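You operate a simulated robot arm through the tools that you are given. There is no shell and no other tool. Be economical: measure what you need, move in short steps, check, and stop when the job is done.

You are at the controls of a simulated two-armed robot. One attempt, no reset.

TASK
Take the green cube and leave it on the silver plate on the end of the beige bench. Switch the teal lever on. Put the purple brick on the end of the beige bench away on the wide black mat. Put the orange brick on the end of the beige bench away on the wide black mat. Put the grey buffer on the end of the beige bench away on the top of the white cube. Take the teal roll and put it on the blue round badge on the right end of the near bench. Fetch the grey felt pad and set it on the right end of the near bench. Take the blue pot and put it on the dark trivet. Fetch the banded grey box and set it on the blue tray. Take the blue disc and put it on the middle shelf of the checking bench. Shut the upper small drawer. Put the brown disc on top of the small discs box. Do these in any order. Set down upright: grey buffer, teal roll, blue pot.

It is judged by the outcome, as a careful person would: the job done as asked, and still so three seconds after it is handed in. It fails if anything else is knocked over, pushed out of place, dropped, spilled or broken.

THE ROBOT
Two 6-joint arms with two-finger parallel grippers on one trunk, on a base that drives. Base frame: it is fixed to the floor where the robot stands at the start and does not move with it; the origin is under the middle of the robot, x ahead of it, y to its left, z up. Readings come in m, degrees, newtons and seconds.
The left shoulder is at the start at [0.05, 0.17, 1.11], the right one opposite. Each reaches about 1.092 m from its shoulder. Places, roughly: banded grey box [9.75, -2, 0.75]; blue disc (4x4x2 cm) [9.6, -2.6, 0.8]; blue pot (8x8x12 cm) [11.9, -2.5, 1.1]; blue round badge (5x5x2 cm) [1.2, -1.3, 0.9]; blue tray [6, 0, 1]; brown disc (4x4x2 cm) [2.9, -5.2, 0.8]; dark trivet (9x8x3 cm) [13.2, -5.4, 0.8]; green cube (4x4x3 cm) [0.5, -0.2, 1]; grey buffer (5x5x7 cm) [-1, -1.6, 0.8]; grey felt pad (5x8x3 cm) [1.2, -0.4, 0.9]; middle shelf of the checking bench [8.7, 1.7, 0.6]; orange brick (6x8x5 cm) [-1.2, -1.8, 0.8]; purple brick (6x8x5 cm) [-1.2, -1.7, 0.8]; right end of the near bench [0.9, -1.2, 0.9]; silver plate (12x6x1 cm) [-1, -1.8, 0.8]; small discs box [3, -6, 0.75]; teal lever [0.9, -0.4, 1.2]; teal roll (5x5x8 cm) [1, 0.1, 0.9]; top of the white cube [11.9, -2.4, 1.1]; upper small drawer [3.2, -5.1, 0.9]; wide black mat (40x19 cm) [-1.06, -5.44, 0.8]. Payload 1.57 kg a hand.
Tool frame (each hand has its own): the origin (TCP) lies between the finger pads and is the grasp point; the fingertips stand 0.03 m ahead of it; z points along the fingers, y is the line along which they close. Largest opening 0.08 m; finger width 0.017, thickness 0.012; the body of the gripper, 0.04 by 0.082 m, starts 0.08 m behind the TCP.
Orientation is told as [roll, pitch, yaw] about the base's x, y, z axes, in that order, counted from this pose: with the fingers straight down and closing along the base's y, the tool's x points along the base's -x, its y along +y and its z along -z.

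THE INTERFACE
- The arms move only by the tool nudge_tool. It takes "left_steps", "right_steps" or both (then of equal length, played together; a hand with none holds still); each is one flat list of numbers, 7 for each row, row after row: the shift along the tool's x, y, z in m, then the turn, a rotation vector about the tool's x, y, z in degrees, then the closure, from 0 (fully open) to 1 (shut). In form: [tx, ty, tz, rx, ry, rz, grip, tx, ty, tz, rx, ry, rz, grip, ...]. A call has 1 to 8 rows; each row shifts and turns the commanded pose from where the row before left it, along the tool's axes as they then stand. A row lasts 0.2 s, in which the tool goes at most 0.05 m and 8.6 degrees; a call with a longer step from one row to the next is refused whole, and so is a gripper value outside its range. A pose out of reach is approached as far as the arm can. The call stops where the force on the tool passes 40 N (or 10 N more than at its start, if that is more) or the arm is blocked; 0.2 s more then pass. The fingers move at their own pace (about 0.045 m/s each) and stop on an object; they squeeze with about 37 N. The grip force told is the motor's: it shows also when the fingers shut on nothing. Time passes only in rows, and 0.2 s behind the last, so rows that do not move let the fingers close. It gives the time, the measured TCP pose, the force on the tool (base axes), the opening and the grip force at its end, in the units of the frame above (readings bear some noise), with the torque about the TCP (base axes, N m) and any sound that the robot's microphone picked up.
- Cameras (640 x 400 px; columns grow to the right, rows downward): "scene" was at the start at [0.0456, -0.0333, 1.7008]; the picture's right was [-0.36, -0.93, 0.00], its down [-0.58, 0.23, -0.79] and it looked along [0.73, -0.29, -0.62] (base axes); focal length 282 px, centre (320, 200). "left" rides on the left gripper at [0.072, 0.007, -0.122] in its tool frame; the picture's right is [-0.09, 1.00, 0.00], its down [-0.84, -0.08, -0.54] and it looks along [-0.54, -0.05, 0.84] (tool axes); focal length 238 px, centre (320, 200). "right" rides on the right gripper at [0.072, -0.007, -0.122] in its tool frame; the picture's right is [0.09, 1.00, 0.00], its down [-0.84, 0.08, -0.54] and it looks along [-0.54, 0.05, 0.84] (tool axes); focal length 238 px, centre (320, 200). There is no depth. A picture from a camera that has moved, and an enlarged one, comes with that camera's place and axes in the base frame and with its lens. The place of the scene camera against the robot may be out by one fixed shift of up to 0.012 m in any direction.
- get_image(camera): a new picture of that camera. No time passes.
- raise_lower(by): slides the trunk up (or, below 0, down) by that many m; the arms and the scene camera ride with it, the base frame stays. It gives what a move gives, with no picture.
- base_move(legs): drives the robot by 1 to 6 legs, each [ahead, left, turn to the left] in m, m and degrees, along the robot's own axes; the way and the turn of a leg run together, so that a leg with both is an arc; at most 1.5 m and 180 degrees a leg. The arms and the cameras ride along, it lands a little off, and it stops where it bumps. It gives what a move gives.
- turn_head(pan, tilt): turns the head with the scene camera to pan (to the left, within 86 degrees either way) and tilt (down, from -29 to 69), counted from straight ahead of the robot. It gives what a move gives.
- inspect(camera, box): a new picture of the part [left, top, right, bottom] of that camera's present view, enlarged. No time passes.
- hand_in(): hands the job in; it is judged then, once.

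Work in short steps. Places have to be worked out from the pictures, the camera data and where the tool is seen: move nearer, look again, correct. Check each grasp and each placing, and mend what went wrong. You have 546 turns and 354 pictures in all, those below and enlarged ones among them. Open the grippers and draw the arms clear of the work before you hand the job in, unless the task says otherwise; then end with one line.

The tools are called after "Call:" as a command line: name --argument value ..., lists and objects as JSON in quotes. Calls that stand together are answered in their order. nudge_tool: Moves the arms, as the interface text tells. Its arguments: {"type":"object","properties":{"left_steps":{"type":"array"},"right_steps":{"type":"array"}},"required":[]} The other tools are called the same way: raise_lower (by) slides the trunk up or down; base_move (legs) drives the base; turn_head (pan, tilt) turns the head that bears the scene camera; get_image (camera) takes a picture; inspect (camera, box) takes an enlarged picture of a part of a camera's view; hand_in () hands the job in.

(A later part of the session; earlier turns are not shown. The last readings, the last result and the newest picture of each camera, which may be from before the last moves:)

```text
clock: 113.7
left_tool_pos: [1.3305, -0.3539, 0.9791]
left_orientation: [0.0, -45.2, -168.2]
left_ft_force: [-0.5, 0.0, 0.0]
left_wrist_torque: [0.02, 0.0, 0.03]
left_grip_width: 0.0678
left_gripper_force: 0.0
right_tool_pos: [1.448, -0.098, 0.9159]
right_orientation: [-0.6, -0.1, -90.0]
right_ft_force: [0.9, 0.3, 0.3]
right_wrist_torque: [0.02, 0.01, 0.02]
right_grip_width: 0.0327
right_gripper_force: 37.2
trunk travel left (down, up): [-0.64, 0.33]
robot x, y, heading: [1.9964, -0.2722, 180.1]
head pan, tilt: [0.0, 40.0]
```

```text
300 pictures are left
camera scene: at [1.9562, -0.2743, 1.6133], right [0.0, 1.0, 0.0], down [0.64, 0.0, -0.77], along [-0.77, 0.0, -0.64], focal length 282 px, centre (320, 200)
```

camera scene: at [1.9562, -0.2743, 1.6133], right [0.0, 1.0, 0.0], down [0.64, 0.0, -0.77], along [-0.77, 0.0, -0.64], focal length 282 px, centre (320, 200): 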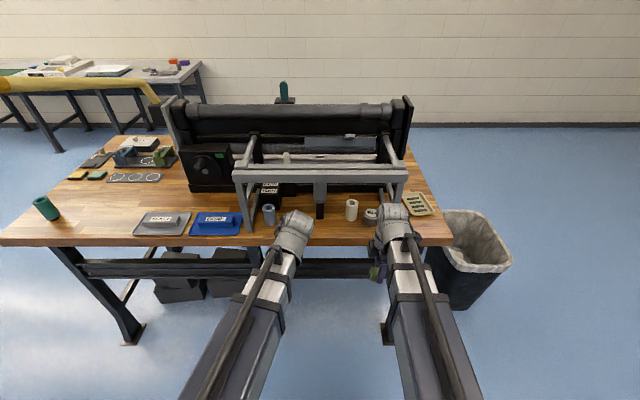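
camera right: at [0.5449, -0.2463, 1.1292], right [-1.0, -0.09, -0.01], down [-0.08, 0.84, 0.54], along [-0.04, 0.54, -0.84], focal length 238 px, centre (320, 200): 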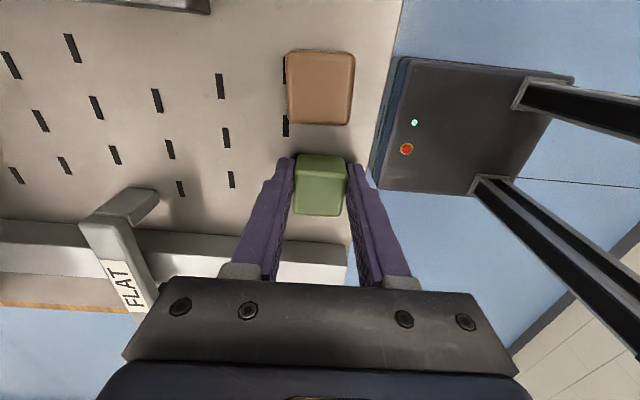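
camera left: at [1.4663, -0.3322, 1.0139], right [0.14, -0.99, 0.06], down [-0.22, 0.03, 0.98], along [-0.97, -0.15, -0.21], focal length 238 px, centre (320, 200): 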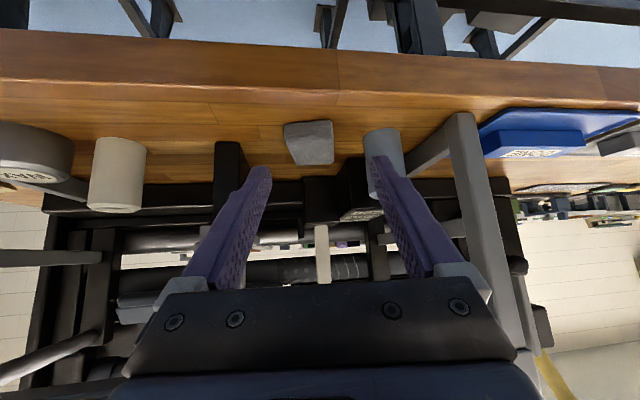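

The pad is centred ahead at about (1.19, -0.368). I lower 0.075 more and advance halfway, then look.

Call:
raise_lower --by -0.072

Call:
nudge_tool --left_steps '[-0.0238, -0.006, 0.0237, 0, 0, 0, 0.15, -0.0238, -0.006, 0.0237, 0, 0, 0, 0.15]'

Call:
get_image --camera "left"

```text
clock: 114.8
left_tool_pos: [1.3299, -0.3544, 0.9069]
left_orientation: [0.0, -45.0, -168.2]
left_ft_force: [-0.1, 0.3, 0.1]
left_wrist_torque: [0.01, 0.01, -0.01]
left_grip_width: 0.0678
left_gripper_force: 0.0
right_tool_pos: [1.4481, -0.0972, 0.844]
right_orientation: [-0.5, -0.1, -89.9]
right_ft_force: [0.3, -0.7, -0.2]
right_wrist_torque: [-0.04, 0.01, -0.01]
right_grip_width: 0.0329
right_gripper_force: 36.6
trunk travel left (down, up): [-0.568, 0.402]
robot x, y, heading: [1.9982, -0.2734, 180.0]
head pan, tilt: [0.0, 40.0]
```

```text
clock: 115.1
left_tool_pos: [1.3229, -0.3537, 0.9074]
left_orientation: [-0.2, -44.9, -168.4]
left_ft_force: [8.0, 0.7, 13.3]
left_wrist_torque: [0.56, 0.15, -0.36]
left_grip_width: 0.0674
left_gripper_force: 0.0
right_tool_pos: [1.4476, -0.0965, 0.8451]
right_orientation: [-0.6, -0.1, -90.0]
right_ft_force: [-1.3, 0.5, -0.5]
right_wrist_torque: [0.0, 0.02, -0.01]
right_grip_width: 0.0327
right_gripper_force: 37.5
trunk travel left (down, up): [-0.568, 0.402]
robot x, y, heading: [1.9954, -0.274, 180.1]
head pan, tilt: [0.0, 40.0]
stopped in row 1 (left hand): the force on the tool passed its limit at 60 N (the readings are from after the stop); the commanded pose is now the measured one
```

```text
299 pictures are left
camera left: at [1.4587, -0.3318, 0.9428], right [0.14, -0.99, 0.06], down [-0.22, 0.03, 0.97], along [-0.97, -0.15, -0.21], focal length 238 px, centre (320, 200)
```

left: 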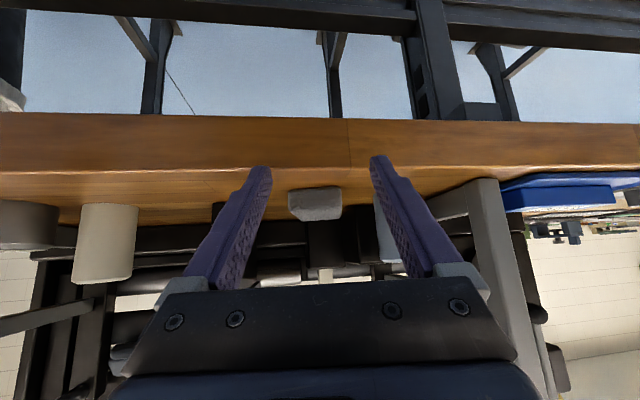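

The fingertips touched the bench surface (top ≈0.88). I raise 1.2 cm and continue.

Call:
raise_lower --by 0.012

Call:
nudge_tool --left_steps '[-0.023, -0.005, 0.0227, 0, 0, 0, 0.15, -0.023, -0.005, 0.0227, 0, 0, 0, 0.15]'

Call:
get_image --camera "left"

```text
clock: 115.7
left_tool_pos: [1.3208, -0.355, 0.9173]
left_orientation: [0.0, -44.7, -168.3]
left_ft_force: [0.8, 0.4, 0.2]
left_wrist_torque: [-0.01, -0.05, -0.01]
left_grip_width: 0.0679
left_gripper_force: 0.1
right_tool_pos: [1.4467, -0.0978, 0.8546]
right_orientation: [-0.5, -0.1, -89.9]
right_ft_force: [-0.1, -0.7, -0.6]
right_wrist_torque: [-0.03, 0.05, 0.0]
right_grip_width: 0.0329
right_gripper_force: 36.8
trunk travel left (down, up): [-0.58, 0.39]
robot x, y, heading: [1.9959, -0.269, 179.9]
head pan, tilt: [0.0, 40.0]
```

```text
clock: 116.3
left_tool_pos: [1.2541, -0.3573, 0.9187]
left_orientation: [-0.2, -44.7, -168.3]
left_ft_force: [0.6, -0.2, -0.6]
left_wrist_torque: [0.02, 0.02, 0.04]
left_grip_width: 0.0681
left_gripper_force: 0.0
right_tool_pos: [1.4466, -0.0971, 0.8538]
right_orientation: [-0.6, -0.1, -90.0]
right_ft_force: [0.0, -0.4, -0.7]
right_wrist_torque: [0.02, -0.01, 0.0]
right_grip_width: 0.0327
right_gripper_force: 36.4
trunk travel left (down, up): [-0.58, 0.39]
robot x, y, heading: [1.9944, -0.2717, 180.2]
head pan, tilt: [0.0, 40.0]
```

```text
298 pictures are left
camera left: at [1.3904, -0.3349, 0.9536], right [0.14, -0.99, 0.06], down [-0.22, 0.03, 0.97], along [-0.96, -0.15, -0.22], focal length 238 px, centre (320, 200)
```

left: 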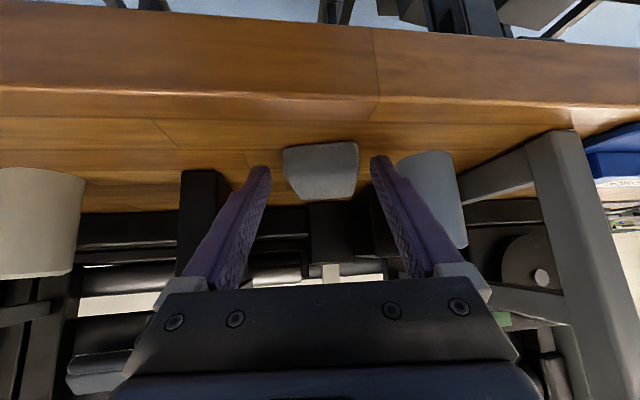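

The pad is nicely centred between the fingers. Advance another 0.05 m and close.

Call:
nudge_tool --left_steps '[-0.0185, 0, 0.0185, 0, 0, 0, 0.15, -0.0185, 0, 0.0185, 0, 0, 0, 0.15]'

Call:
get_image --camera "left"

```text
clock: 116.9
left_tool_pos: [1.2038, -0.3688, 0.9191]
left_orientation: [-0.1, -44.7, -168.2]
left_ft_force: [-0.2, 0.7, -0.4]
left_wrist_torque: [-0.02, -0.01, -0.03]
left_grip_width: 0.068
left_gripper_force: 0.0
right_tool_pos: [1.4465, -0.0961, 0.8548]
right_orientation: [-0.5, -0.1, -90.1]
right_ft_force: [0.6, -0.3, 0.2]
right_wrist_torque: [-0.01, 0.01, 0.0]
right_grip_width: 0.0327
right_gripper_force: 37.6
trunk travel left (down, up): [-0.58, 0.39]
robot x, y, heading: [1.9936, -0.2748, 180.0]
head pan, tilt: [0.0, 40.0]
```

```text
297 pictures are left
camera left: at [1.3388, -0.3457, 0.9535], right [0.14, -0.99, 0.06], down [-0.22, 0.03, 0.97], along [-0.96, -0.15, -0.22], focal length 238 px, centre (320, 200)
```

left: 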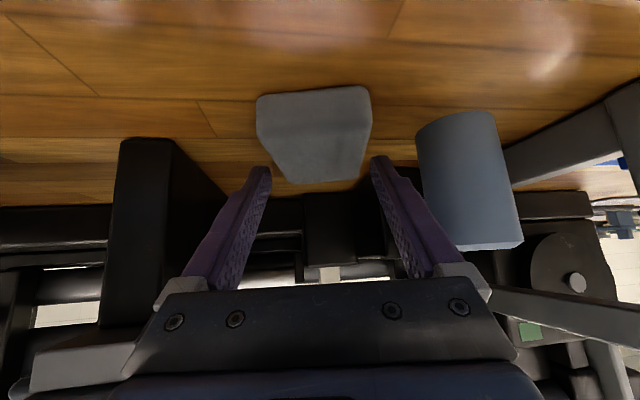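

Tips overlap the pad only about a centimetre; I lower 6 mm and close.

Call:
raise_lower --by -0.007

Call:
nudge_tool --left_steps '[0, 0, 0, 0, 0, 0, 0.5, 0, 0, 0, 0, 0, 0, 1, 0, 0, 0, 0, 0, 0, 1, 0, 0, 0, 0, 0, 0, 1]'

Call:
get_image --camera "left"

```text
clock: 117.5
left_tool_pos: [1.205, -0.3679, 0.9126]
left_orientation: [0.1, -44.8, -168.4]
left_ft_force: [-2.2, -0.8, 8.4]
left_wrist_torque: [-0.25, 0.11, -0.12]
left_grip_width: 0.0681
left_gripper_force: 0.2
right_tool_pos: [1.4483, -0.0968, 0.8486]
right_orientation: [-0.6, 0.0, -90.0]
right_ft_force: [-0.5, 0.0, -0.2]
right_wrist_torque: [0.01, 0.02, -0.01]
right_grip_width: 0.033
right_gripper_force: 36.7
trunk travel left (down, up): [-0.573, 0.397]
robot x, y, heading: [1.9938, -0.2706, 180.0]
head pan, tilt: [0.0, 40.0]
```

```text
clock: 118.5
left_tool_pos: [1.2054, -0.3681, 0.912]
left_orientation: [-0.1, -44.8, -168.3]
left_ft_force: [4.8, -4.8, 8.7]
left_wrist_torque: [-0.39, -0.01, 0.18]
left_grip_width: 0.0488
left_gripper_force: 33.7
right_tool_pos: [1.4474, -0.0978, 0.8472]
right_orientation: [-0.6, -0.1, -90.0]
right_ft_force: [1.0, 0.8, -0.6]
right_wrist_torque: [0.03, 0.02, -0.02]
right_grip_width: 0.033
right_gripper_force: 37.3
trunk travel left (down, up): [-0.573, 0.397]
robot x, y, heading: [1.9989, -0.2692, 180.1]
head pan, tilt: [0.0, 40.0]
```

```text
296 pictures are left
camera left: at [1.3405, -0.3462, 0.9473], right [0.14, -0.99, 0.06], down [-0.22, 0.03, 0.97], along [-0.96, -0.15, -0.22], focal length 238 px, centre (320, 200)
```

left: 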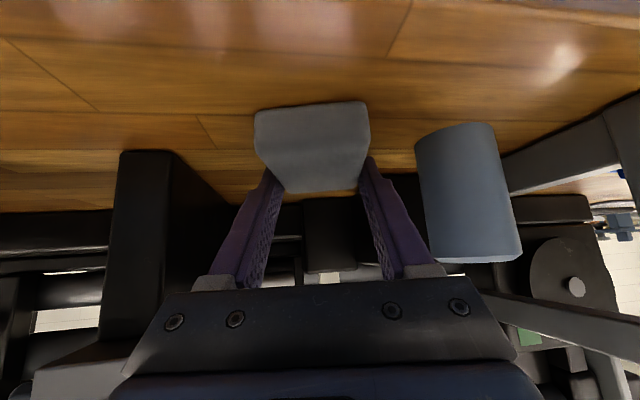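

Gripped at 0.049 m. Lift 2.5 cm and draw back out from under the beam.

Call:
raise_lower --by 0.025

Call:
nudge_tool --left_steps '[0.024, 0.007, -0.024, 0, 0, 0, 1, 0.024, 0.007, -0.024, 0, 0, 0, 1, 0.024, 0.007, -0.024, 0, 0, 0, 1, 0.024, 0.007, -0.024, 0, 0, 0, 1, 0.024, 0.007, -0.024, 0, 0, 0, 1]'

Call:
get_image --camera "left"

Call:
get_image --camera "scene"

```text
clock: 119.2
left_tool_pos: [1.2028, -0.3681, 0.9355]
left_orientation: [-0.1, -44.7, -168.3]
left_ft_force: [0.1, -0.3, -0.4]
left_wrist_torque: [-0.01, 0.02, 0.01]
left_grip_width: 0.0484
left_gripper_force: 37.0
right_tool_pos: [1.4476, -0.0985, 0.8724]
right_orientation: [-0.4, 0.0, -90.0]
right_ft_force: [-0.5, -0.2, 0.2]
right_wrist_torque: [0.04, -0.02, 0.02]
right_grip_width: 0.033
right_gripper_force: 37.5
trunk travel left (down, up): [-0.598, 0.372]
robot x, y, heading: [1.9942, -0.2719, 179.8]
head pan, tilt: [0.0, 40.0]
```

```text
clock: 120.4
left_tool_pos: [1.3776, -0.3671, 0.9369]
left_orientation: [-0.1, -44.7, -168.2]
left_ft_force: [0.3, 0.3, 0.2]
left_wrist_torque: [0.0, 0.0, -0.01]
left_grip_width: 0.0487
left_gripper_force: 36.9
right_tool_pos: [1.4475, -0.0974, 0.8724]
right_orientation: [-0.5, -0.1, -90.0]
right_ft_force: [-0.2, 0.1, 0.0]
right_wrist_torque: [0.0, 0.01, -0.03]
right_grip_width: 0.0328
right_gripper_force: 37.2
trunk travel left (down, up): [-0.598, 0.372]
robot x, y, heading: [1.9971, -0.2736, 180.0]
head pan, tilt: [0.0, 40.0]
```

```text
295 pictures are left
camera left: at [1.5137, -0.3453, 0.9719], right [0.14, -0.99, 0.06], down [-0.22, 0.03, 0.97], along [-0.97, -0.15, -0.22], focal length 238 px, centre (320, 200)
```

left: 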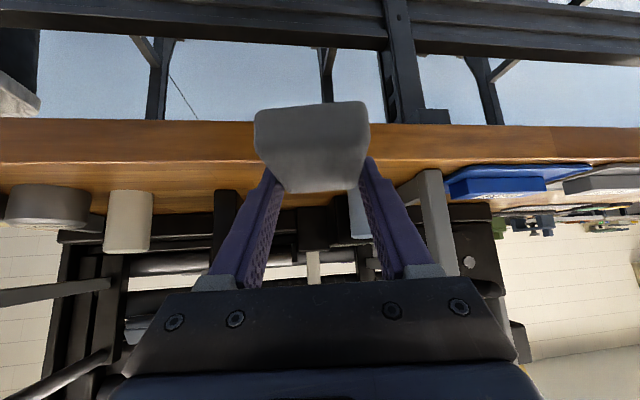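

```text
294 pictures are left
camera scene: at [1.9565, -0.2744, 1.5713], right [0.0, 1.0, 0.0], down [0.64, 0.0, -0.77], along [-0.77, 0.0, -0.64], focal length 282 px, centre (320, 200)
```

scene: 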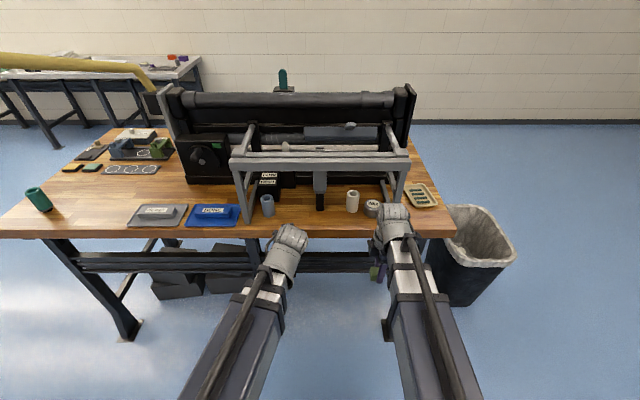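

The pad is held. I'll set it on the free wood near the right end at about (1.07, -1.27), between the sponges and the roll. Raise, back away, turn to heading 90, and drive round.

Call:
raise_lower --by 0.28

Call:
base_move --legs '[[-0.32, 0, 0], [0, 0, -90], [-0.9, 0, 0], [-0.95, 0, 0], [0, 1.05, 0]]'

Call:
get_image --camera "scene"

```text
clock: 123.2
left_tool_pos: [1.3782, -0.3672, 1.2171]
left_orientation: [-0.1, -44.9, -168.3]
left_ft_force: [0.7, -0.1, 0.5]
left_wrist_torque: [-0.02, -0.03, 0.02]
left_grip_width: 0.0484
left_gripper_force: 37.2
right_tool_pos: [1.4472, -0.0974, 1.1529]
right_orientation: [-0.5, -0.1, -90.0]
right_ft_force: [0.3, -0.5, 0.4]
right_wrist_torque: [0.01, -0.02, 0.03]
right_grip_width: 0.0326
right_gripper_force: 37.3
trunk travel left (down, up): [-0.878, 0.092]
robot x, y, heading: [1.9961, -0.2729, 180.0]
head pan, tilt: [0.0, 40.0]
```

```text
clock: 143.0
left_tool_pos: [1.1451, -1.4533, 1.2164]
left_orientation: [-0.1, -44.7, 100.6]
left_ft_force: [0.2, -0.8, -0.9]
left_wrist_torque: [0.0, 0.03, 0.0]
left_grip_width: 0.0485
left_gripper_force: 37.3
right_tool_pos: [1.4113, -1.5304, 1.1527]
right_orientation: [-0.5, 0.0, 178.8]
right_ft_force: [-0.3, 0.0, -0.8]
right_wrist_torque: [0.0, -0.01, 0.01]
right_grip_width: 0.033
right_gripper_force: 36.8
trunk travel left (down, up): [-0.878, 0.092]
robot x, y, heading: [1.227, -2.0774, 88.9]
head pan, tilt: [0.0, 40.0]
```

```text
293 pictures are left
camera scene: at [1.2315, -2.0315, 1.8513], right [1.0, -0.02, 0.0], down [-0.01, -0.64, -0.77], along [0.02, 0.77, -0.64], focal length 282 px, centre (320, 200)
```

scene: 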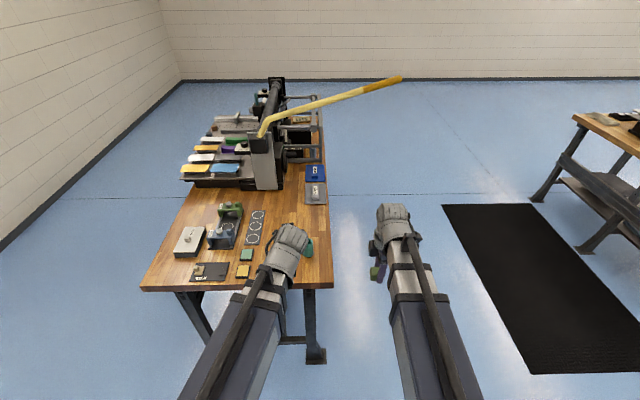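

Roll is visible right of the wrist. I move the left hand over (1.07, -1.27) and lower partly, then look.

Call:
nudge_tool --left_steps '[-0.0274, 0.008, 0.0274, 0, 0, 0, 1, -0.0274, 0.008, 0.0274, 0, 0, 0, 1, -0.0274, 0.008, 0.0274, 0, 0, 0, 1, -0.0274, 0.008, 0.0274, 0, 0, 0, 1, -0.0274, 0.008, 0.0274, 0, 0, 0, 1]'

Call:
raise_lower --by -0.22

Call:
get_image --camera "left"

Call:
inspect --camera "scene" --box '[160, 190, 400, 340]'

```text
clock: 144.2
left_tool_pos: [1.0697, -1.2695, 1.2155]
left_orientation: [-0.1, -44.6, 100.6]
left_ft_force: [-0.2, -0.5, 0.1]
left_wrist_torque: [0.0, 0.04, 0.0]
left_grip_width: 0.0484
left_gripper_force: 37.1
right_tool_pos: [1.4131, -1.5294, 1.1521]
right_orientation: [-0.4, -0.1, 178.9]
right_ft_force: [0.1, -0.4, -0.2]
right_wrist_torque: [0.0, 0.0, -0.01]
right_grip_width: 0.0327
right_gripper_force: 37.0
trunk travel left (down, up): [-0.878, 0.092]
robot x, y, heading: [1.2228, -2.075, 88.8]
head pan, tilt: [0.0, 40.0]
```

```text
clock: 146.6
left_tool_pos: [1.0704, -1.271, 0.9968]
left_orientation: [0.0, -44.6, 100.5]
left_ft_force: [0.5, -0.4, -0.3]
left_wrist_torque: [-0.03, 0.04, 0.01]
left_grip_width: 0.0481
left_gripper_force: 37.1
right_tool_pos: [1.4135, -1.5303, 0.9328]
right_orientation: [-0.5, -0.1, 178.8]
right_ft_force: [-0.4, 0.0, -0.3]
right_wrist_torque: [0.02, 0.03, 0.01]
right_grip_width: 0.0331
right_gripper_force: 37.0
trunk travel left (down, up): [-0.658, 0.312]
robot x, y, heading: [1.2303, -2.0739, 88.7]
head pan, tilt: [0.0, 40.0]
```

```text
292 pictures are left
camera left: at [1.0881, -1.4054, 1.0318], right [-0.99, -0.12, 0.06], down [0.04, 0.22, 0.97], along [-0.13, 0.97, -0.22], focal length 238 px, centre (320, 200)
```

left: 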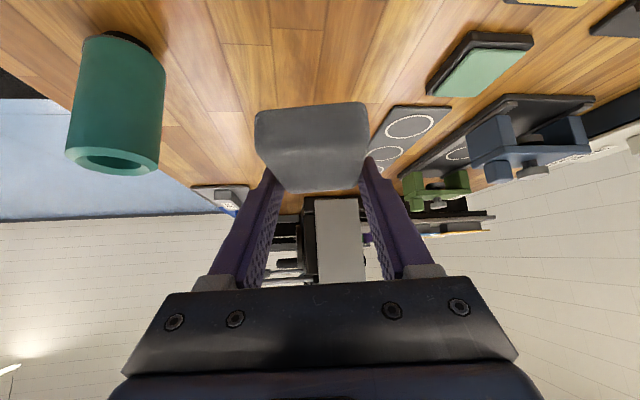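

```text
2.67 times, centred on (280, 265) of scene
camera zoom: at [1.2321, -2.0316, 1.6313], right [1.0, -0.02, 0.0], down [-0.01, -0.64, -0.77], along [0.02, 0.77, -0.64], focal length 752 px, centre (427, 27)
```

zoom: 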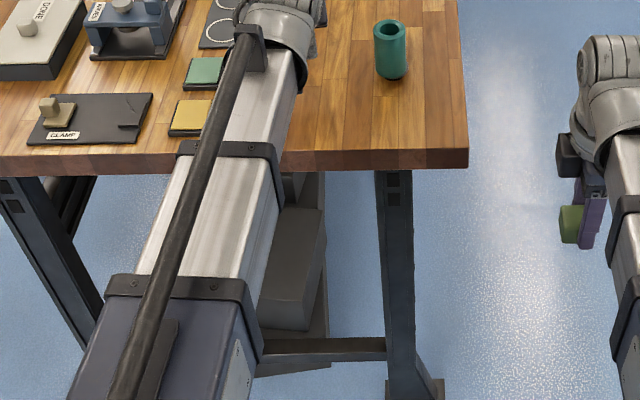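

The spot under the pad is free. Lower in steps to the bench.

Call:
raise_lower --by -0.075

Call:
raise_lower --by -0.005

Call:
get_image --camera "left"

```text
clock: 147.7
left_tool_pos: [1.0682, -1.2712, 0.921]
left_orientation: [-0.1, -44.7, 100.6]
left_ft_force: [0.1, 0.1, -0.5]
left_wrist_torque: [0.0, -0.03, 0.01]
left_grip_width: 0.0484
left_gripper_force: 37.4
right_tool_pos: [1.4125, -1.5298, 0.859]
right_orientation: [-0.4, -0.1, 178.9]
right_ft_force: [1.5, 0.3, -0.7]
right_wrist_torque: [0.02, 0.01, -0.03]
right_grip_width: 0.0329
right_gripper_force: 37.8
trunk travel left (down, up): [-0.583, 0.387]
robot x, y, heading: [1.2238, -2.0758, 89.0]
head pan, tilt: [0.0, 40.0]
```

```text
clock: 148.2
left_tool_pos: [1.0695, -1.2708, 0.9164]
left_orientation: [-0.2, -44.7, 100.5]
left_ft_force: [0.0, -0.5, 0.2]
left_wrist_torque: [0.0, 0.0, 0.03]
left_grip_width: 0.0483
left_gripper_force: 36.9
right_tool_pos: [1.4128, -1.5296, 0.8532]
right_orientation: [-0.5, -0.1, 178.7]
right_ft_force: [-0.3, 0.2, 0.2]
right_wrist_torque: [0.02, -0.04, 0.02]
right_grip_width: 0.0329
right_gripper_force: 36.8
trunk travel left (down, up): [-0.578, 0.392]
robot x, y, heading: [1.2248, -2.0749, 88.9]
head pan, tilt: [0.0, 40.0]
```

```text
290 pictures are left
camera left: at [1.0881, -1.4054, 0.9517], right [-0.99, -0.12, 0.06], down [0.04, 0.22, 0.97], along [-0.13, 0.97, -0.22], focal length 238 px, centre (320, 200)
```

left: 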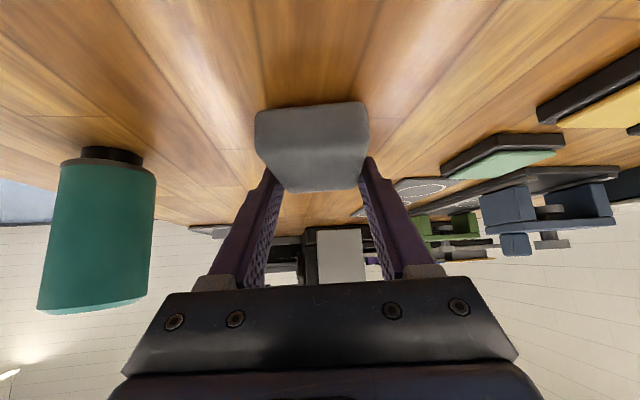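

This view also confirms the roll stands squarely on the badge. Lower 5 mm more, until touching.

Call:
raise_lower --by -0.004

Call:
nudge_tool --left_steps '[0, 0, 0, 0, 0, 0, 0.45, 0, 0, 0, 0, 0, 0, 0.2, 0, 0, 0, 0, 0, 0, 0, 0, 0, 0, 0, 0, 0, 0]'

Call:
get_image --camera "left"

```text
clock: 148.7
left_tool_pos: [1.0687, -1.2698, 0.9121]
left_orientation: [0.0, -44.7, 100.5]
left_ft_force: [0.5, -0.3, 0.7]
left_wrist_torque: [-0.03, -0.01, -0.01]
left_grip_width: 0.0487
left_gripper_force: 36.6
right_tool_pos: [1.4128, -1.5301, 0.8491]
right_orientation: [-0.5, -0.1, 178.9]
right_ft_force: [-0.1, 0.2, -0.5]
right_wrist_torque: [0.01, -0.01, -0.03]
right_grip_width: 0.0327
right_gripper_force: 36.9
trunk travel left (down, up): [-0.574, 0.396]
robot x, y, heading: [1.2296, -2.0714, 89.0]
head pan, tilt: [0.0, 40.0]
```

```text
clock: 149.7
left_tool_pos: [1.07, -1.2704, 0.9127]
left_orientation: [-0.1, -44.6, 100.5]
left_ft_force: [-0.6, -0.2, 0.0]
left_wrist_torque: [0.01, -0.01, -0.03]
left_grip_width: 0.0798
left_gripper_force: 0.0
right_tool_pos: [1.4139, -1.5292, 0.8494]
right_orientation: [-0.6, -0.1, 178.8]
right_ft_force: [-0.8, -0.7, 0.0]
right_wrist_torque: [0.01, 0.01, 0.0]
right_grip_width: 0.0328
right_gripper_force: 37.7
trunk travel left (down, up): [-0.574, 0.396]
robot x, y, heading: [1.2249, -2.0749, 88.6]
head pan, tilt: [0.0, 40.0]
```

```text
289 pictures are left
camera left: at [1.0881, -1.4054, 0.9477], right [-0.99, -0.12, 0.06], down [0.04, 0.22, 0.97], along [-0.13, 0.97, -0.22], focal length 238 px, centre (320, 200)
```

left: 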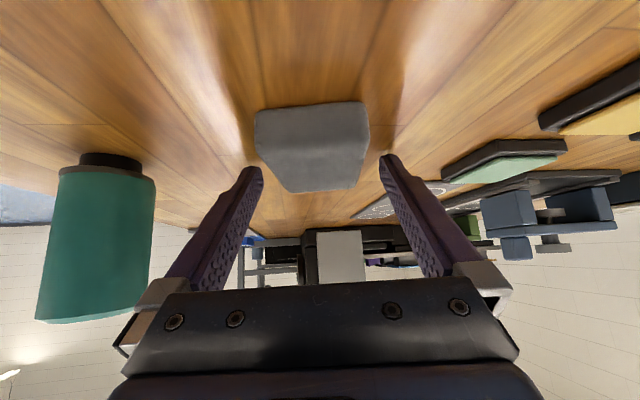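

The pad rests flat on the bench. I raise up, drive left to the aisle, and face the beige bench end with the cube.

Call:
raise_lower --by 0.3

Call:
nudge_tool --left_steps '[0, -0.03, 0, 0, 7.5, 0, 0, 0, -0.03, 0, 0, 7.5, 0, 0, 0, 0, 0, 0, 7.5, 0, 0, 0, 0, 0, 0, 7.5, 0, 0, 0, 0, 0, 0, 7.5, 0, 0, 0, 0, 0, 0, 7.5, 0, 0, 0, 0, 0, 0, 0, 6, 0, 0, 0, 0, 0, 0, 6, 0]'

Call:
base_move --legs '[[-0.1, 0, 0], [0, 1.2, 0], [0, 0, 91]]'

Call:
get_image --camera "scene"

```text
clock: 152.7
left_tool_pos: [1.0697, -1.2699, 1.2127]
left_orientation: [-0.1, -44.7, 100.5]
left_ft_force: [0.7, 0.4, -0.8]
left_wrist_torque: [-0.03, -0.02, 0.02]
left_grip_width: 0.08
left_gripper_force: 0.1
right_tool_pos: [1.4138, -1.5299, 1.1494]
right_orientation: [-0.6, 0.0, 178.7]
right_ft_force: [0.1, -0.7, -0.4]
right_wrist_torque: [0.03, -0.01, -0.03]
right_grip_width: 0.0327
right_gripper_force: 37.2
trunk travel left (down, up): [-0.874, 0.096]
robot x, y, heading: [1.2262, -2.0717, 88.8]
head pan, tilt: [0.0, 40.0]
```

```text
clock: 154.5
left_tool_pos: [1.1275, -1.2588, 1.1483]
left_orientation: [-0.1, 0.3, 88.4]
left_ft_force: [0.1, -0.2, 1.4]
left_wrist_torque: [0.02, 0.0, 0.01]
left_grip_width: 0.0798
left_gripper_force: 0.1
left hand out of reach, approached as far as the arm can: row 1, 2, 3, 4, 5
right_tool_pos: [1.4125, -1.5299, 1.1492]
right_orientation: [-0.7, -0.1, 178.8]
right_ft_force: [-0.9, -0.5, -0.4]
right_wrist_torque: [0.01, 0.05, 0.02]
right_grip_width: 0.0329
right_gripper_force: 37.4
trunk travel left (down, up): [-0.874, 0.096]
robot x, y, heading: [1.2264, -2.0743, 88.9]
head pan, tilt: [0.0, 40.0]
```

```text
clock: 165.2
left_tool_pos: [-0.7803, -2.2072, 1.1482]
left_orientation: [-0.1, 0.2, 177.0]
left_ft_force: [0.6, -1.0, 1.0]
left_wrist_torque: [0.0, 0.0, -0.01]
left_grip_width: 0.0798
left_gripper_force: 0.0
right_tool_pos: [-0.5048, -1.9305, 1.1486]
right_orientation: [-0.5, -0.1, -92.6]
right_ft_force: [-0.1, 1.0, 0.0]
right_wrist_torque: [-0.01, 0.01, 0.02]
right_grip_width: 0.033
right_gripper_force: 37.6
trunk travel left (down, up): [-0.874, 0.096]
robot x, y, heading: [0.0359, -2.1311, 177.3]
head pan, tilt: [0.0, 40.0]
```

```text
288 pictures are left
camera scene: at [-0.0033, -2.1304, 1.8473], right [0.05, 1.0, 0.0], down [0.64, -0.03, -0.77], along [-0.77, 0.04, -0.64], focal length 282 px, centre (320, 200)
```

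scene: 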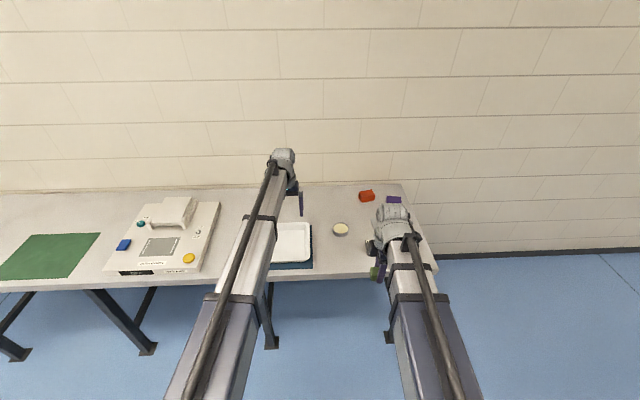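

I strafe right 0.4 m, level the heading and zoom on the bench end.

Call:
base_move --legs '[[0, -0.5, 2.7]]'

Call:
turn_head --pan 0 --tilt 45

Call:
get_image --camera "scene"

Call:
get_image --camera "right"

```text
clock: 168.1
left_tool_pos: [-0.7658, -1.7571, 1.1496]
left_orientation: [-0.1, 0.2, -179.9]
left_ft_force: [-0.7, -0.1, 0.4]
left_wrist_torque: [-0.07, 0.0, 0.02]
left_grip_width: 0.0801
left_gripper_force: 0.1
right_tool_pos: [-0.5027, -1.4646, 1.1478]
right_orientation: [-0.5, -0.1, -89.6]
right_ft_force: [-0.3, 0.4, -0.9]
right_wrist_torque: [-0.02, -0.02, 0.0]
right_grip_width: 0.033
right_gripper_force: 37.3
trunk travel left (down, up): [-0.874, 0.096]
robot x, y, heading: [0.045, -1.6353, -179.9]
head pan, tilt: [0.0, 40.0]
```

```text
clock: 168.7
left_tool_pos: [-0.7656, -1.7591, 1.1483]
left_orientation: [-0.1, 0.3, -180.0]
left_ft_force: [0.1, 1.0, -0.1]
left_wrist_torque: [0.04, 0.01, 0.01]
left_grip_width: 0.0801
left_gripper_force: 0.0
right_tool_pos: [-0.5039, -1.4656, 1.148]
right_orientation: [-0.5, 0.0, -89.7]
right_ft_force: [0.2, 0.0, 0.1]
right_wrist_torque: [0.0, 0.04, -0.02]
right_grip_width: 0.0329
right_gripper_force: 37.1
trunk travel left (down, up): [-0.874, 0.096]
robot x, y, heading: [0.0477, -1.6332, -179.8]
head pan, tilt: [0.0, 45.0]
```

```text
287 pictures are left
camera scene: at [0.0105, -1.6403, 1.8401], right [-0.01, 1.0, 0.0], down [0.71, 0.0, -0.71], along [-0.71, 0.0, -0.71], focal length 282 px, centre (320, 200)
```

scene: 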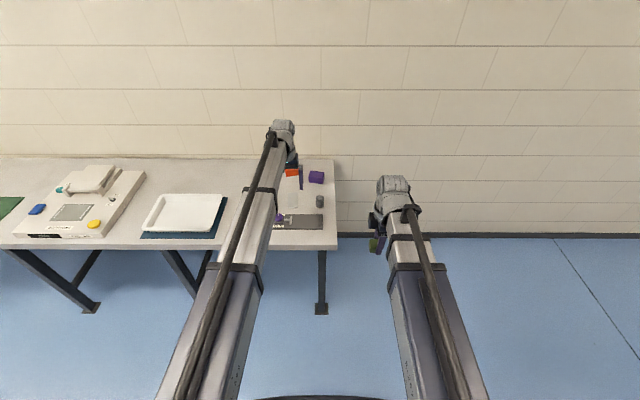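

```text
286 pictures are left
camera right: at [-0.5098, -1.3939, 1.2712], right [1.0, 0.1, -0.01], down [0.09, -0.84, 0.54], along [0.05, -0.54, -0.84], focal length 238 px, centre (320, 200)
```

right: 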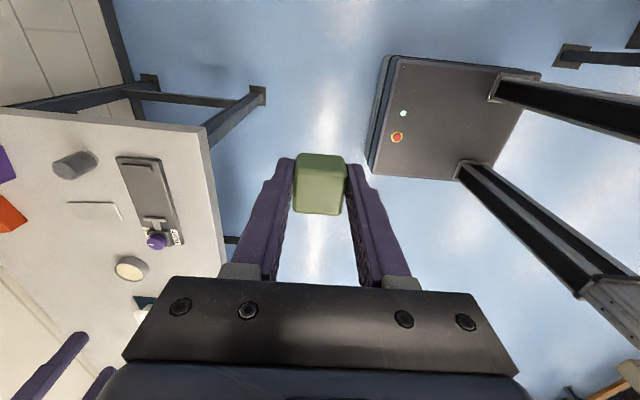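

Something pale beside the dark jig may be the silver plate; zoom.

Call:
inspect --camera "right" --box '[0, 110, 240, 260]'

```text
2.67 times, centred on (120, 185) of right
camera zoom: at [-0.5098, -1.3939, 1.2712], right [1.0, 0.1, -0.01], down [0.09, -0.84, 0.54], along [0.05, -0.54, -0.84], focal length 636 px, centre (853, 240)
```

zoom: 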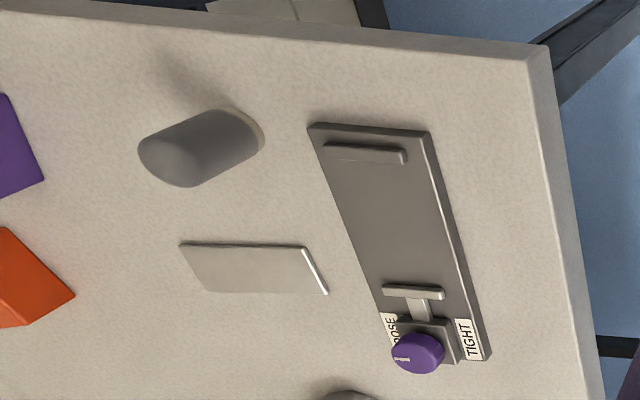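

The silver plate is the pale flat piece at about (-1.04, -1.79). I swing the empty left hand out to the side so it stays off the bench while the trunk lowers.

Call:
nudge_tool --left_steps '[0.03, 0.038, 0, 0, 0, 0, 0, 0.03, 0.038, 0, 0, 0, 0, 0, 0.03, 0.038, 0, 0, 0, 0, 0, 0.03, 0.038, 0, 0, 0, 0, 0, 0.03, 0.038, 0, 0, 0, 0, 0, 0.03, 0.038, 0, 0, 0, 0, 0, 0.03, 0.038, 0, 0, 0, 0, 0, 0.03, 0.038, 0, 0, 0, 0, 0]'

Call:
nudge_tool --left_steps '[0.045, 0.018, 0, 0, 0, 0, 0, 0.045, 0.018, 0, 0, 0, 0, 0, 0.045, 0.018, 0, 0, 0, 0, 0, 0.045, 0.018, 0, 0, 0, 0, 0, 0.045, 0.018, 0, 0, 0, 0, 0, 0.045, 0.018, 0, 0, 0, 0, 0, 0.045, 0.018, 0, 0, 0, 0, 0, 0.045, 0.018, 0, 0, 0, 0, 0]'

Call:
base_move --legs '[[0.25, 0.2, 0]]'

Call:
get_image --camera "scene"

```text
clock: 170.5
left_tool_pos: [-0.5239, -2.0626, 1.1494]
left_orientation: [-0.1, 0.3, 179.9]
left_ft_force: [0.3, 0.4, 0.0]
left_wrist_torque: [-0.01, 0.03, -0.01]
left_grip_width: 0.0802
left_gripper_force: 0.1
right_tool_pos: [-0.5037, -1.4663, 1.1491]
right_orientation: [-0.5, 0.0, -89.7]
right_ft_force: [0.0, -0.6, -0.3]
right_wrist_torque: [0.01, -0.04, 0.02]
right_grip_width: 0.0327
right_gripper_force: 37.0
trunk travel left (down, up): [-0.874, 0.096]
robot x, y, heading: [0.0481, -1.6347, -179.8]
head pan, tilt: [0.0, 45.0]
```

```text
clock: 172.3
left_tool_pos: [-0.1641, -2.2059, 1.149]
left_orientation: [-0.1, 0.2, 179.9]
left_ft_force: [1.2, -0.2, -1.0]
left_wrist_torque: [0.03, 0.03, -0.02]
left_grip_width: 0.0802
left_gripper_force: 0.1
right_tool_pos: [-0.5022, -1.4663, 1.1492]
right_orientation: [-0.6, 0.0, -89.8]
right_ft_force: [0.3, 0.1, 0.4]
right_wrist_torque: [-0.01, 0.02, 0.01]
right_grip_width: 0.0325
right_gripper_force: 36.9
trunk travel left (down, up): [-0.874, 0.096]
robot x, y, heading: [0.0433, -1.6371, -179.7]
head pan, tilt: [0.0, 45.0]
```

```text
clock: 174.5
left_tool_pos: [-0.4138, -2.409, 1.147]
left_orientation: [0.0, 0.4, -180.0]
left_ft_force: [-1.1, -0.1, 1.4]
left_wrist_torque: [0.03, 0.0, 0.04]
left_grip_width: 0.0798
left_gripper_force: 0.0
right_tool_pos: [-0.7522, -1.6685, 1.1493]
right_orientation: [-0.5, 0.1, -89.7]
right_ft_force: [-0.3, 0.0, -0.1]
right_wrist_torque: [-0.02, 0.0, 0.0]
right_grip_width: 0.033
right_gripper_force: 36.3
trunk travel left (down, up): [-0.874, 0.096]
robot x, y, heading: [-0.1992, -1.8382, -179.7]
head pan, tilt: [0.0, 45.0]
```

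```text
284 pictures are left
camera scene: at [-0.2388, -1.8427, 1.84], right [-0.01, 1.0, 0.0], down [0.71, 0.0, -0.71], along [-0.71, 0.0, -0.71], focal length 282 px, centre (320, 200)
```

scene: 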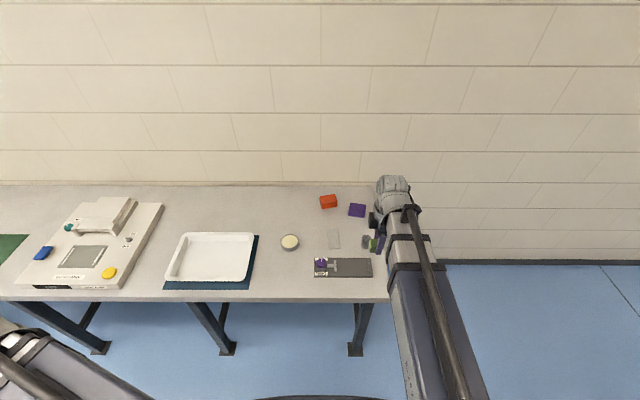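

Plate confirmed at (-1.04, -1.787). I bring the cube over it and look with the wrist camera.

Call:
nudge_tool --right_steps '[-0.017, -0.041, 0, 0, 0, 0, 1, -0.017, -0.041, 0, 0, 0, 0, 1, -0.017, -0.041, 0, 0, 0, 0, 1, -0.017, -0.041, 0, 0, 0, 0, 1, -0.017, -0.041, 0, 0, 0, 0, 1, -0.017, -0.041, 0, 0, 0, 0, 1, -0.017, -0.041, 0, 0, 0, 0, 1]'

Call:
get_image --camera "right"

```text
clock: 176.1
left_tool_pos: [-0.4148, -2.4079, 1.149]
left_orientation: [-0.1, 0.3, -180.1]
left_ft_force: [0.0, -0.9, 0.3]
left_wrist_torque: [0.0, 0.01, -0.01]
left_grip_width: 0.0803
left_gripper_force: 0.1
right_tool_pos: [-1.0387, -1.7892, 1.1477]
right_orientation: [-0.5, 0.0, -89.6]
right_ft_force: [0.1, -0.2, -0.5]
right_wrist_torque: [0.04, -0.01, -0.02]
right_grip_width: 0.0327
right_gripper_force: 37.2
trunk travel left (down, up): [-0.874, 0.096]
robot x, y, heading: [-0.2023, -1.8386, -179.5]
head pan, tilt: [0.0, 45.0]
```

```text
283 pictures are left
camera right: at [-1.0453, -1.717, 1.2707], right [1.0, 0.1, -0.01], down [0.09, -0.84, 0.54], along [0.05, -0.54, -0.84], focal length 238 px, centre (320, 200)
```

right: 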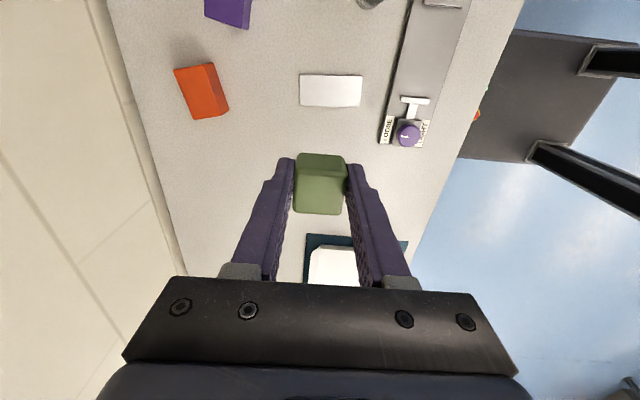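

I shift 1 cm and lower the trunk to TCP≈0.90 and check.

Call:
nudge_tool --right_steps '[0.004, 0.009, 0, 0, 0, 0, 1]'

Call:
raise_lower --by -0.25

Call:
get_image --camera "right"

```text
clock: 176.5
left_tool_pos: [-0.4135, -2.4069, 1.148]
left_orientation: [-0.1, 0.2, -179.9]
left_ft_force: [-0.1, -0.5, 0.1]
left_wrist_torque: [0.0, 0.01, -0.04]
left_grip_width: 0.08
left_gripper_force: 0.1
right_tool_pos: [-1.0288, -1.7836, 1.1472]
right_orientation: [-0.5, 0.0, -89.7]
right_ft_force: [0.6, -0.5, -1.2]
right_wrist_torque: [0.0, -0.02, -0.01]
right_grip_width: 0.0327
right_gripper_force: 36.8
trunk travel left (down, up): [-0.874, 0.096]
robot x, y, heading: [-0.2001, -1.8385, -179.7]
head pan, tilt: [0.0, 45.0]
```

```text
clock: 179.1
left_tool_pos: [-0.4148, -2.4071, 0.899]
left_orientation: [-0.1, 0.2, -179.9]
left_ft_force: [-0.9, 0.9, -0.3]
left_wrist_torque: [-0.01, 0.0, 0.0]
left_grip_width: 0.0802
left_gripper_force: 0.0
right_tool_pos: [-1.0275, -1.783, 0.8984]
right_orientation: [-0.5, -0.1, -89.6]
right_ft_force: [-0.3, 1.0, -1.3]
right_wrist_torque: [-0.02, -0.02, -0.02]
right_grip_width: 0.0329
right_gripper_force: 37.4
trunk travel left (down, up): [-0.624, 0.346]
robot x, y, heading: [-0.2005, -1.8355, -179.9]
head pan, tilt: [0.0, 45.0]
```

```text
282 pictures are left
camera right: at [-1.0343, -1.7116, 1.0213], right [1.0, 0.1, -0.01], down [0.09, -0.84, 0.54], along [0.05, -0.54, -0.84], focal length 238 px, centre (320, 200)
```

right: 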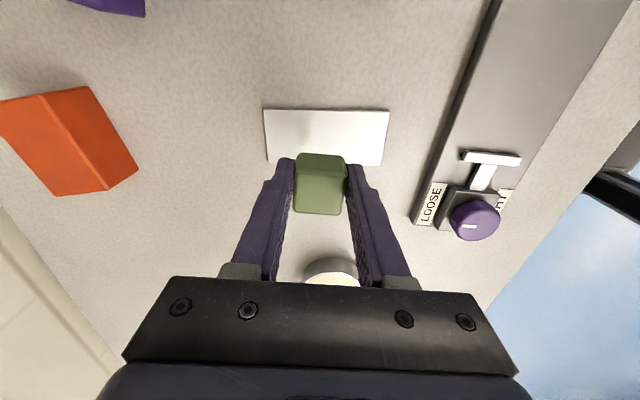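

The plate's centre is (-1.024, -1.786), top ≈0.788. Lower 0.06, then in small steps.

Call:
nudge_tool --right_steps '[-0.003, 0.003, 0, 0, 0, 0, 1]'

Call:
raise_lower --by -0.06

Call:
get_image --camera "right"

Call:
raise_lower --by -0.006

```text
clock: 179.4
left_tool_pos: [-0.4132, -2.4063, 0.8985]
left_orientation: [-0.1, 0.3, -179.9]
left_ft_force: [-0.3, -0.4, -0.3]
left_wrist_torque: [-0.01, 0.0, 0.02]
left_grip_width: 0.0798
left_gripper_force: 0.0
right_tool_pos: [-1.0253, -1.7863, 0.8988]
right_orientation: [-0.6, -0.1, -89.5]
right_ft_force: [0.1, -0.4, -1.5]
right_wrist_torque: [0.02, 0.01, 0.01]
right_grip_width: 0.033
right_gripper_force: 36.8
trunk travel left (down, up): [-0.624, 0.346]
robot x, y, heading: [-0.2043, -1.8393, -179.5]
head pan, tilt: [0.0, 45.0]
```

```text
clock: 180.4
left_tool_pos: [-0.4116, -2.4071, 0.8396]
left_orientation: [-0.1, 0.2, -179.9]
left_ft_force: [-0.5, -0.3, 0.3]
left_wrist_torque: [0.02, 0.0, -0.01]
left_grip_width: 0.0802
left_gripper_force: 0.1
right_tool_pos: [-1.0242, -1.7866, 0.841]
right_orientation: [-0.7, -0.2, -89.8]
right_ft_force: [-6.0, 0.1, 26.8]
right_wrist_torque: [-0.02, 0.17, -0.05]
right_grip_width: 0.0328
right_gripper_force: 36.2
trunk travel left (down, up): [-0.564, 0.406]
robot x, y, heading: [-0.2027, -1.8412, -179.6]
head pan, tilt: [0.0, 45.0]
```

```text
281 pictures are left
camera right: at [-1.0305, -1.7145, 0.9631], right [1.0, 0.1, -0.01], down [0.09, -0.84, 0.54], along [0.04, -0.54, -0.84], focal length 238 px, centre (320, 200)
```

right: 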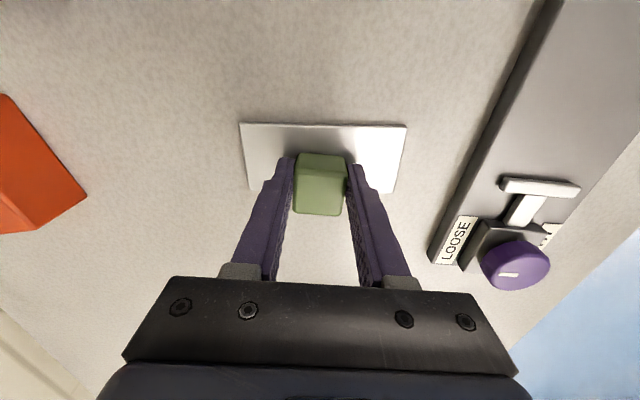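

```text
clock: 180.9
left_tool_pos: [-0.4117, -2.408, 0.8345]
left_orientation: [-0.1, 0.1, -179.9]
left_ft_force: [-0.4, -0.4, 0.4]
left_wrist_torque: [0.03, -0.02, 0.01]
left_grip_width: 0.0799
left_gripper_force: 0.0
right_tool_pos: [-1.0239, -1.7867, 0.8356]
right_orientation: [-0.8, -0.1, -89.7]
right_ft_force: [0.4, -0.7, 34.6]
right_wrist_torque: [-0.04, -0.28, -0.03]
right_grip_width: 0.0328
right_gripper_force: 36.8
trunk travel left (down, up): [-0.559, 0.411]
robot x, y, heading: [-0.1979, -1.8398, -179.6]
head pan, tilt: [0.0, 45.0]
stopped: the force on the tool passed its limit at 70 N (the readings are from after the stop); the commanded pose is now the measured one
```

The cube is pressed on the plate; I release and lift.

Call:
nudge_tool --right_steps '[0, 0, 0, 0, 0, 0, 0.55, 0, 0, 0, 0, 0, 0, 0.2, 0, 0, 0, 0, 0, 0, 0.1]'

Call:
raise_lower --by 0.12

Call:
get_image --camera "right"

```text
clock: 181.7
left_tool_pos: [-0.411, -2.4067, 0.8338]
left_orientation: [-0.1, 0.2, -180.0]
left_ft_force: [0.1, 0.0, -0.3]
left_wrist_torque: [0.02, 0.0, 0.01]
left_grip_width: 0.0801
left_gripper_force: 0.0
right_tool_pos: [-1.0247, -1.7872, 0.8351]
right_orientation: [-0.7, 0.0, -89.7]
right_ft_force: [-11.3, -0.6, 40.8]
right_wrist_torque: [0.01, -1.0, 0.0]
right_grip_width: 0.06
right_gripper_force: 0.0
trunk travel left (down, up): [-0.559, 0.411]
robot x, y, heading: [-0.2052, -1.8375, -179.7]
head pan, tilt: [0.0, 45.0]
```

```text
clock: 183.2
left_tool_pos: [-0.4121, -2.4071, 0.9537]
left_orientation: [-0.1, 0.2, -180.0]
left_ft_force: [0.1, 0.0, 0.4]
left_wrist_torque: [0.01, 0.01, 0.01]
left_grip_width: 0.08
left_gripper_force: 0.1
right_tool_pos: [-1.0254, -1.7879, 0.9529]
right_orientation: [-0.5, -0.1, -89.8]
right_ft_force: [-0.5, 0.4, 0.7]
right_wrist_torque: [-0.01, -0.05, 0.01]
right_grip_width: 0.0719
right_gripper_force: 0.0
trunk travel left (down, up): [-0.679, 0.291]
robot x, y, heading: [-0.2016, -1.8391, -179.8]
head pan, tilt: [0.0, 45.0]
```

```text
280 pictures are left
camera right: at [-1.0317, -1.7144, 1.0759], right [1.0, 0.1, -0.01], down [0.09, -0.84, 0.54], along [0.05, -0.54, -0.84], focal length 238 px, centre (320, 200)
```

right: 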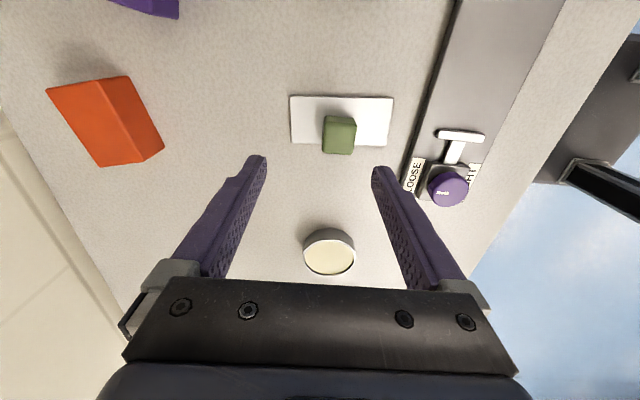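

Check how the cube sits on the plate.

Call:
inspect --camera "right" --box '[270, 80, 430, 180]'

```text
4.00 times, centred on (350, 130) of right
camera zoom: at [-1.0317, -1.7144, 1.0759], right [1.0, 0.1, -0.01], down [0.09, -0.84, 0.54], along [0.05, -0.54, -0.84], focal length 953 px, centre (200, 480)
```

zoom: 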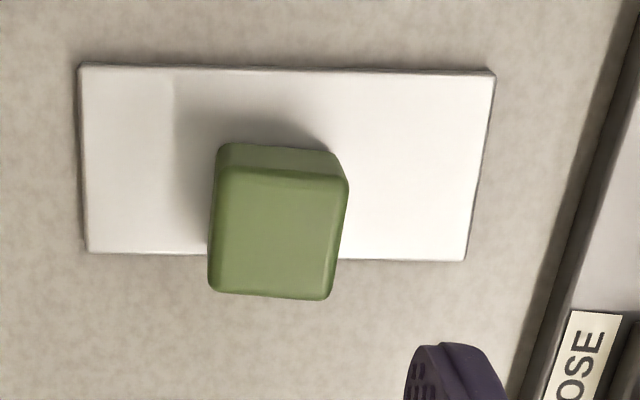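

The cube sits near the plate's −y edge. I re-grip it and shift it 12 mm to +y to be centred.

Call:
raise_lower --by -0.108

Call:
nudge_tool --right_steps '[0, 0, 0, 0, 0, 0, 0.5, 0, 0, 0, 0, 0, 0, 1, 0, 0, 0, 0, 0, 0, 1, 0, 0, 0, 0, 0, 0, 1]'

Call:
raise_lower --by 0.008

Call:
nudge_tool --right_steps '[0.013, 0, 0, 0, 0, 0, 1, 0, 0, 0, 0, 0, 0, 1]'

Call:
raise_lower --by -0.007

```text
clock: 184.3
left_tool_pos: [-0.4137, -2.4067, 0.8629]
left_orientation: [-0.1, 0.2, -180.0]
left_ft_force: [-0.6, 0.3, 0.4]
left_wrist_torque: [-0.02, -0.01, 0.0]
left_grip_width: 0.0799
left_gripper_force: 0.2
right_tool_pos: [-1.0212, -1.786, 0.8641]
right_orientation: [0.3, 0.0, -89.6]
right_ft_force: [6.5, 0.8, 23.8]
right_wrist_torque: [-0.04, -1.13, 0.01]
right_grip_width: 0.0778
right_gripper_force: 3.3
trunk travel left (down, up): [-0.588, 0.382]
robot x, y, heading: [-0.2034, -1.838, -179.6]
head pan, tilt: [0.0, 45.0]
stopped: the force on the tool passed its limit at 114 N (the readings are from after the stop); the commanded pose is now the measured one
```

```text
clock: 185.3
left_tool_pos: [-0.4117, -2.4069, 0.8631]
left_orientation: [-0.1, 0.0, -180.0]
left_ft_force: [-0.3, 0.3, 0.4]
left_wrist_torque: [0.01, 0.01, -0.02]
left_grip_width: 0.0803
left_gripper_force: 0.0
right_tool_pos: [-1.0227, -1.7861, 0.8645]
right_orientation: [-0.4, 0.1, -89.7]
right_ft_force: [-0.6, 0.7, 36.6]
right_wrist_torque: [-0.1, -0.55, 0.01]
right_grip_width: 0.0285
right_gripper_force: 20.1
trunk travel left (down, up): [-0.588, 0.382]
robot x, y, heading: [-0.201, -1.841, -179.7]
head pan, tilt: [0.0, 45.0]
```

```text
clock: 185.9
left_tool_pos: [-0.4134, -2.4064, 0.8708]
left_orientation: [-0.1, 0.3, -180.1]
left_ft_force: [0.2, -0.1, 0.1]
left_wrist_torque: [0.03, -0.03, 0.03]
left_grip_width: 0.0798
left_gripper_force: 0.0
right_tool_pos: [-1.0237, -1.787, 0.8702]
right_orientation: [0.0, 0.0, -89.6]
right_ft_force: [0.0, -0.1, -0.6]
right_wrist_torque: [0.02, -0.05, 0.0]
right_grip_width: 0.0
right_gripper_force: 21.0
trunk travel left (down, up): [-0.596, 0.374]
robot x, y, heading: [-0.1959, -1.8394, -179.9]
head pan, tilt: [0.0, 45.0]
```

```text
clock: 186.5
left_tool_pos: [-0.4137, -2.408, 0.8714]
left_orientation: [-0.1, 0.1, -180.0]
left_ft_force: [0.4, -1.2, -0.5]
left_wrist_torque: [0.02, -0.01, -0.01]
left_grip_width: 0.0798
left_gripper_force: 0.1
right_tool_pos: [-1.0241, -1.774, 0.8701]
right_orientation: [0.0, 0.1, -89.7]
right_ft_force: [0.5, 0.0, -0.9]
right_wrist_torque: [0.03, -0.02, 0.01]
right_grip_width: 0.0003
right_gripper_force: 21.6
trunk travel left (down, up): [-0.596, 0.374]
robot x, y, heading: [-0.2015, -1.8379, -179.4]
head pan, tilt: [0.0, 45.0]
```

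```text
clock: 187.0
left_tool_pos: [-0.4136, -2.4067, 0.864]
left_orientation: [-0.1, 0.2, -180.0]
left_ft_force: [-0.3, 0.2, 0.3]
left_wrist_torque: [0.0, 0.0, 0.0]
left_grip_width: 0.0799
left_gripper_force: 0.1
right_tool_pos: [-1.0216, -1.7745, 0.8651]
right_orientation: [-0.1, 0.0, -89.7]
right_ft_force: [-4.5, 0.8, 21.9]
right_wrist_torque: [-0.09, 0.12, -0.06]
right_grip_width: 0.0
right_gripper_force: 21.6
trunk travel left (down, up): [-0.589, 0.381]
robot x, y, heading: [-0.2052, -1.8386, -179.6]
head pan, tilt: [0.0, 45.0]
```

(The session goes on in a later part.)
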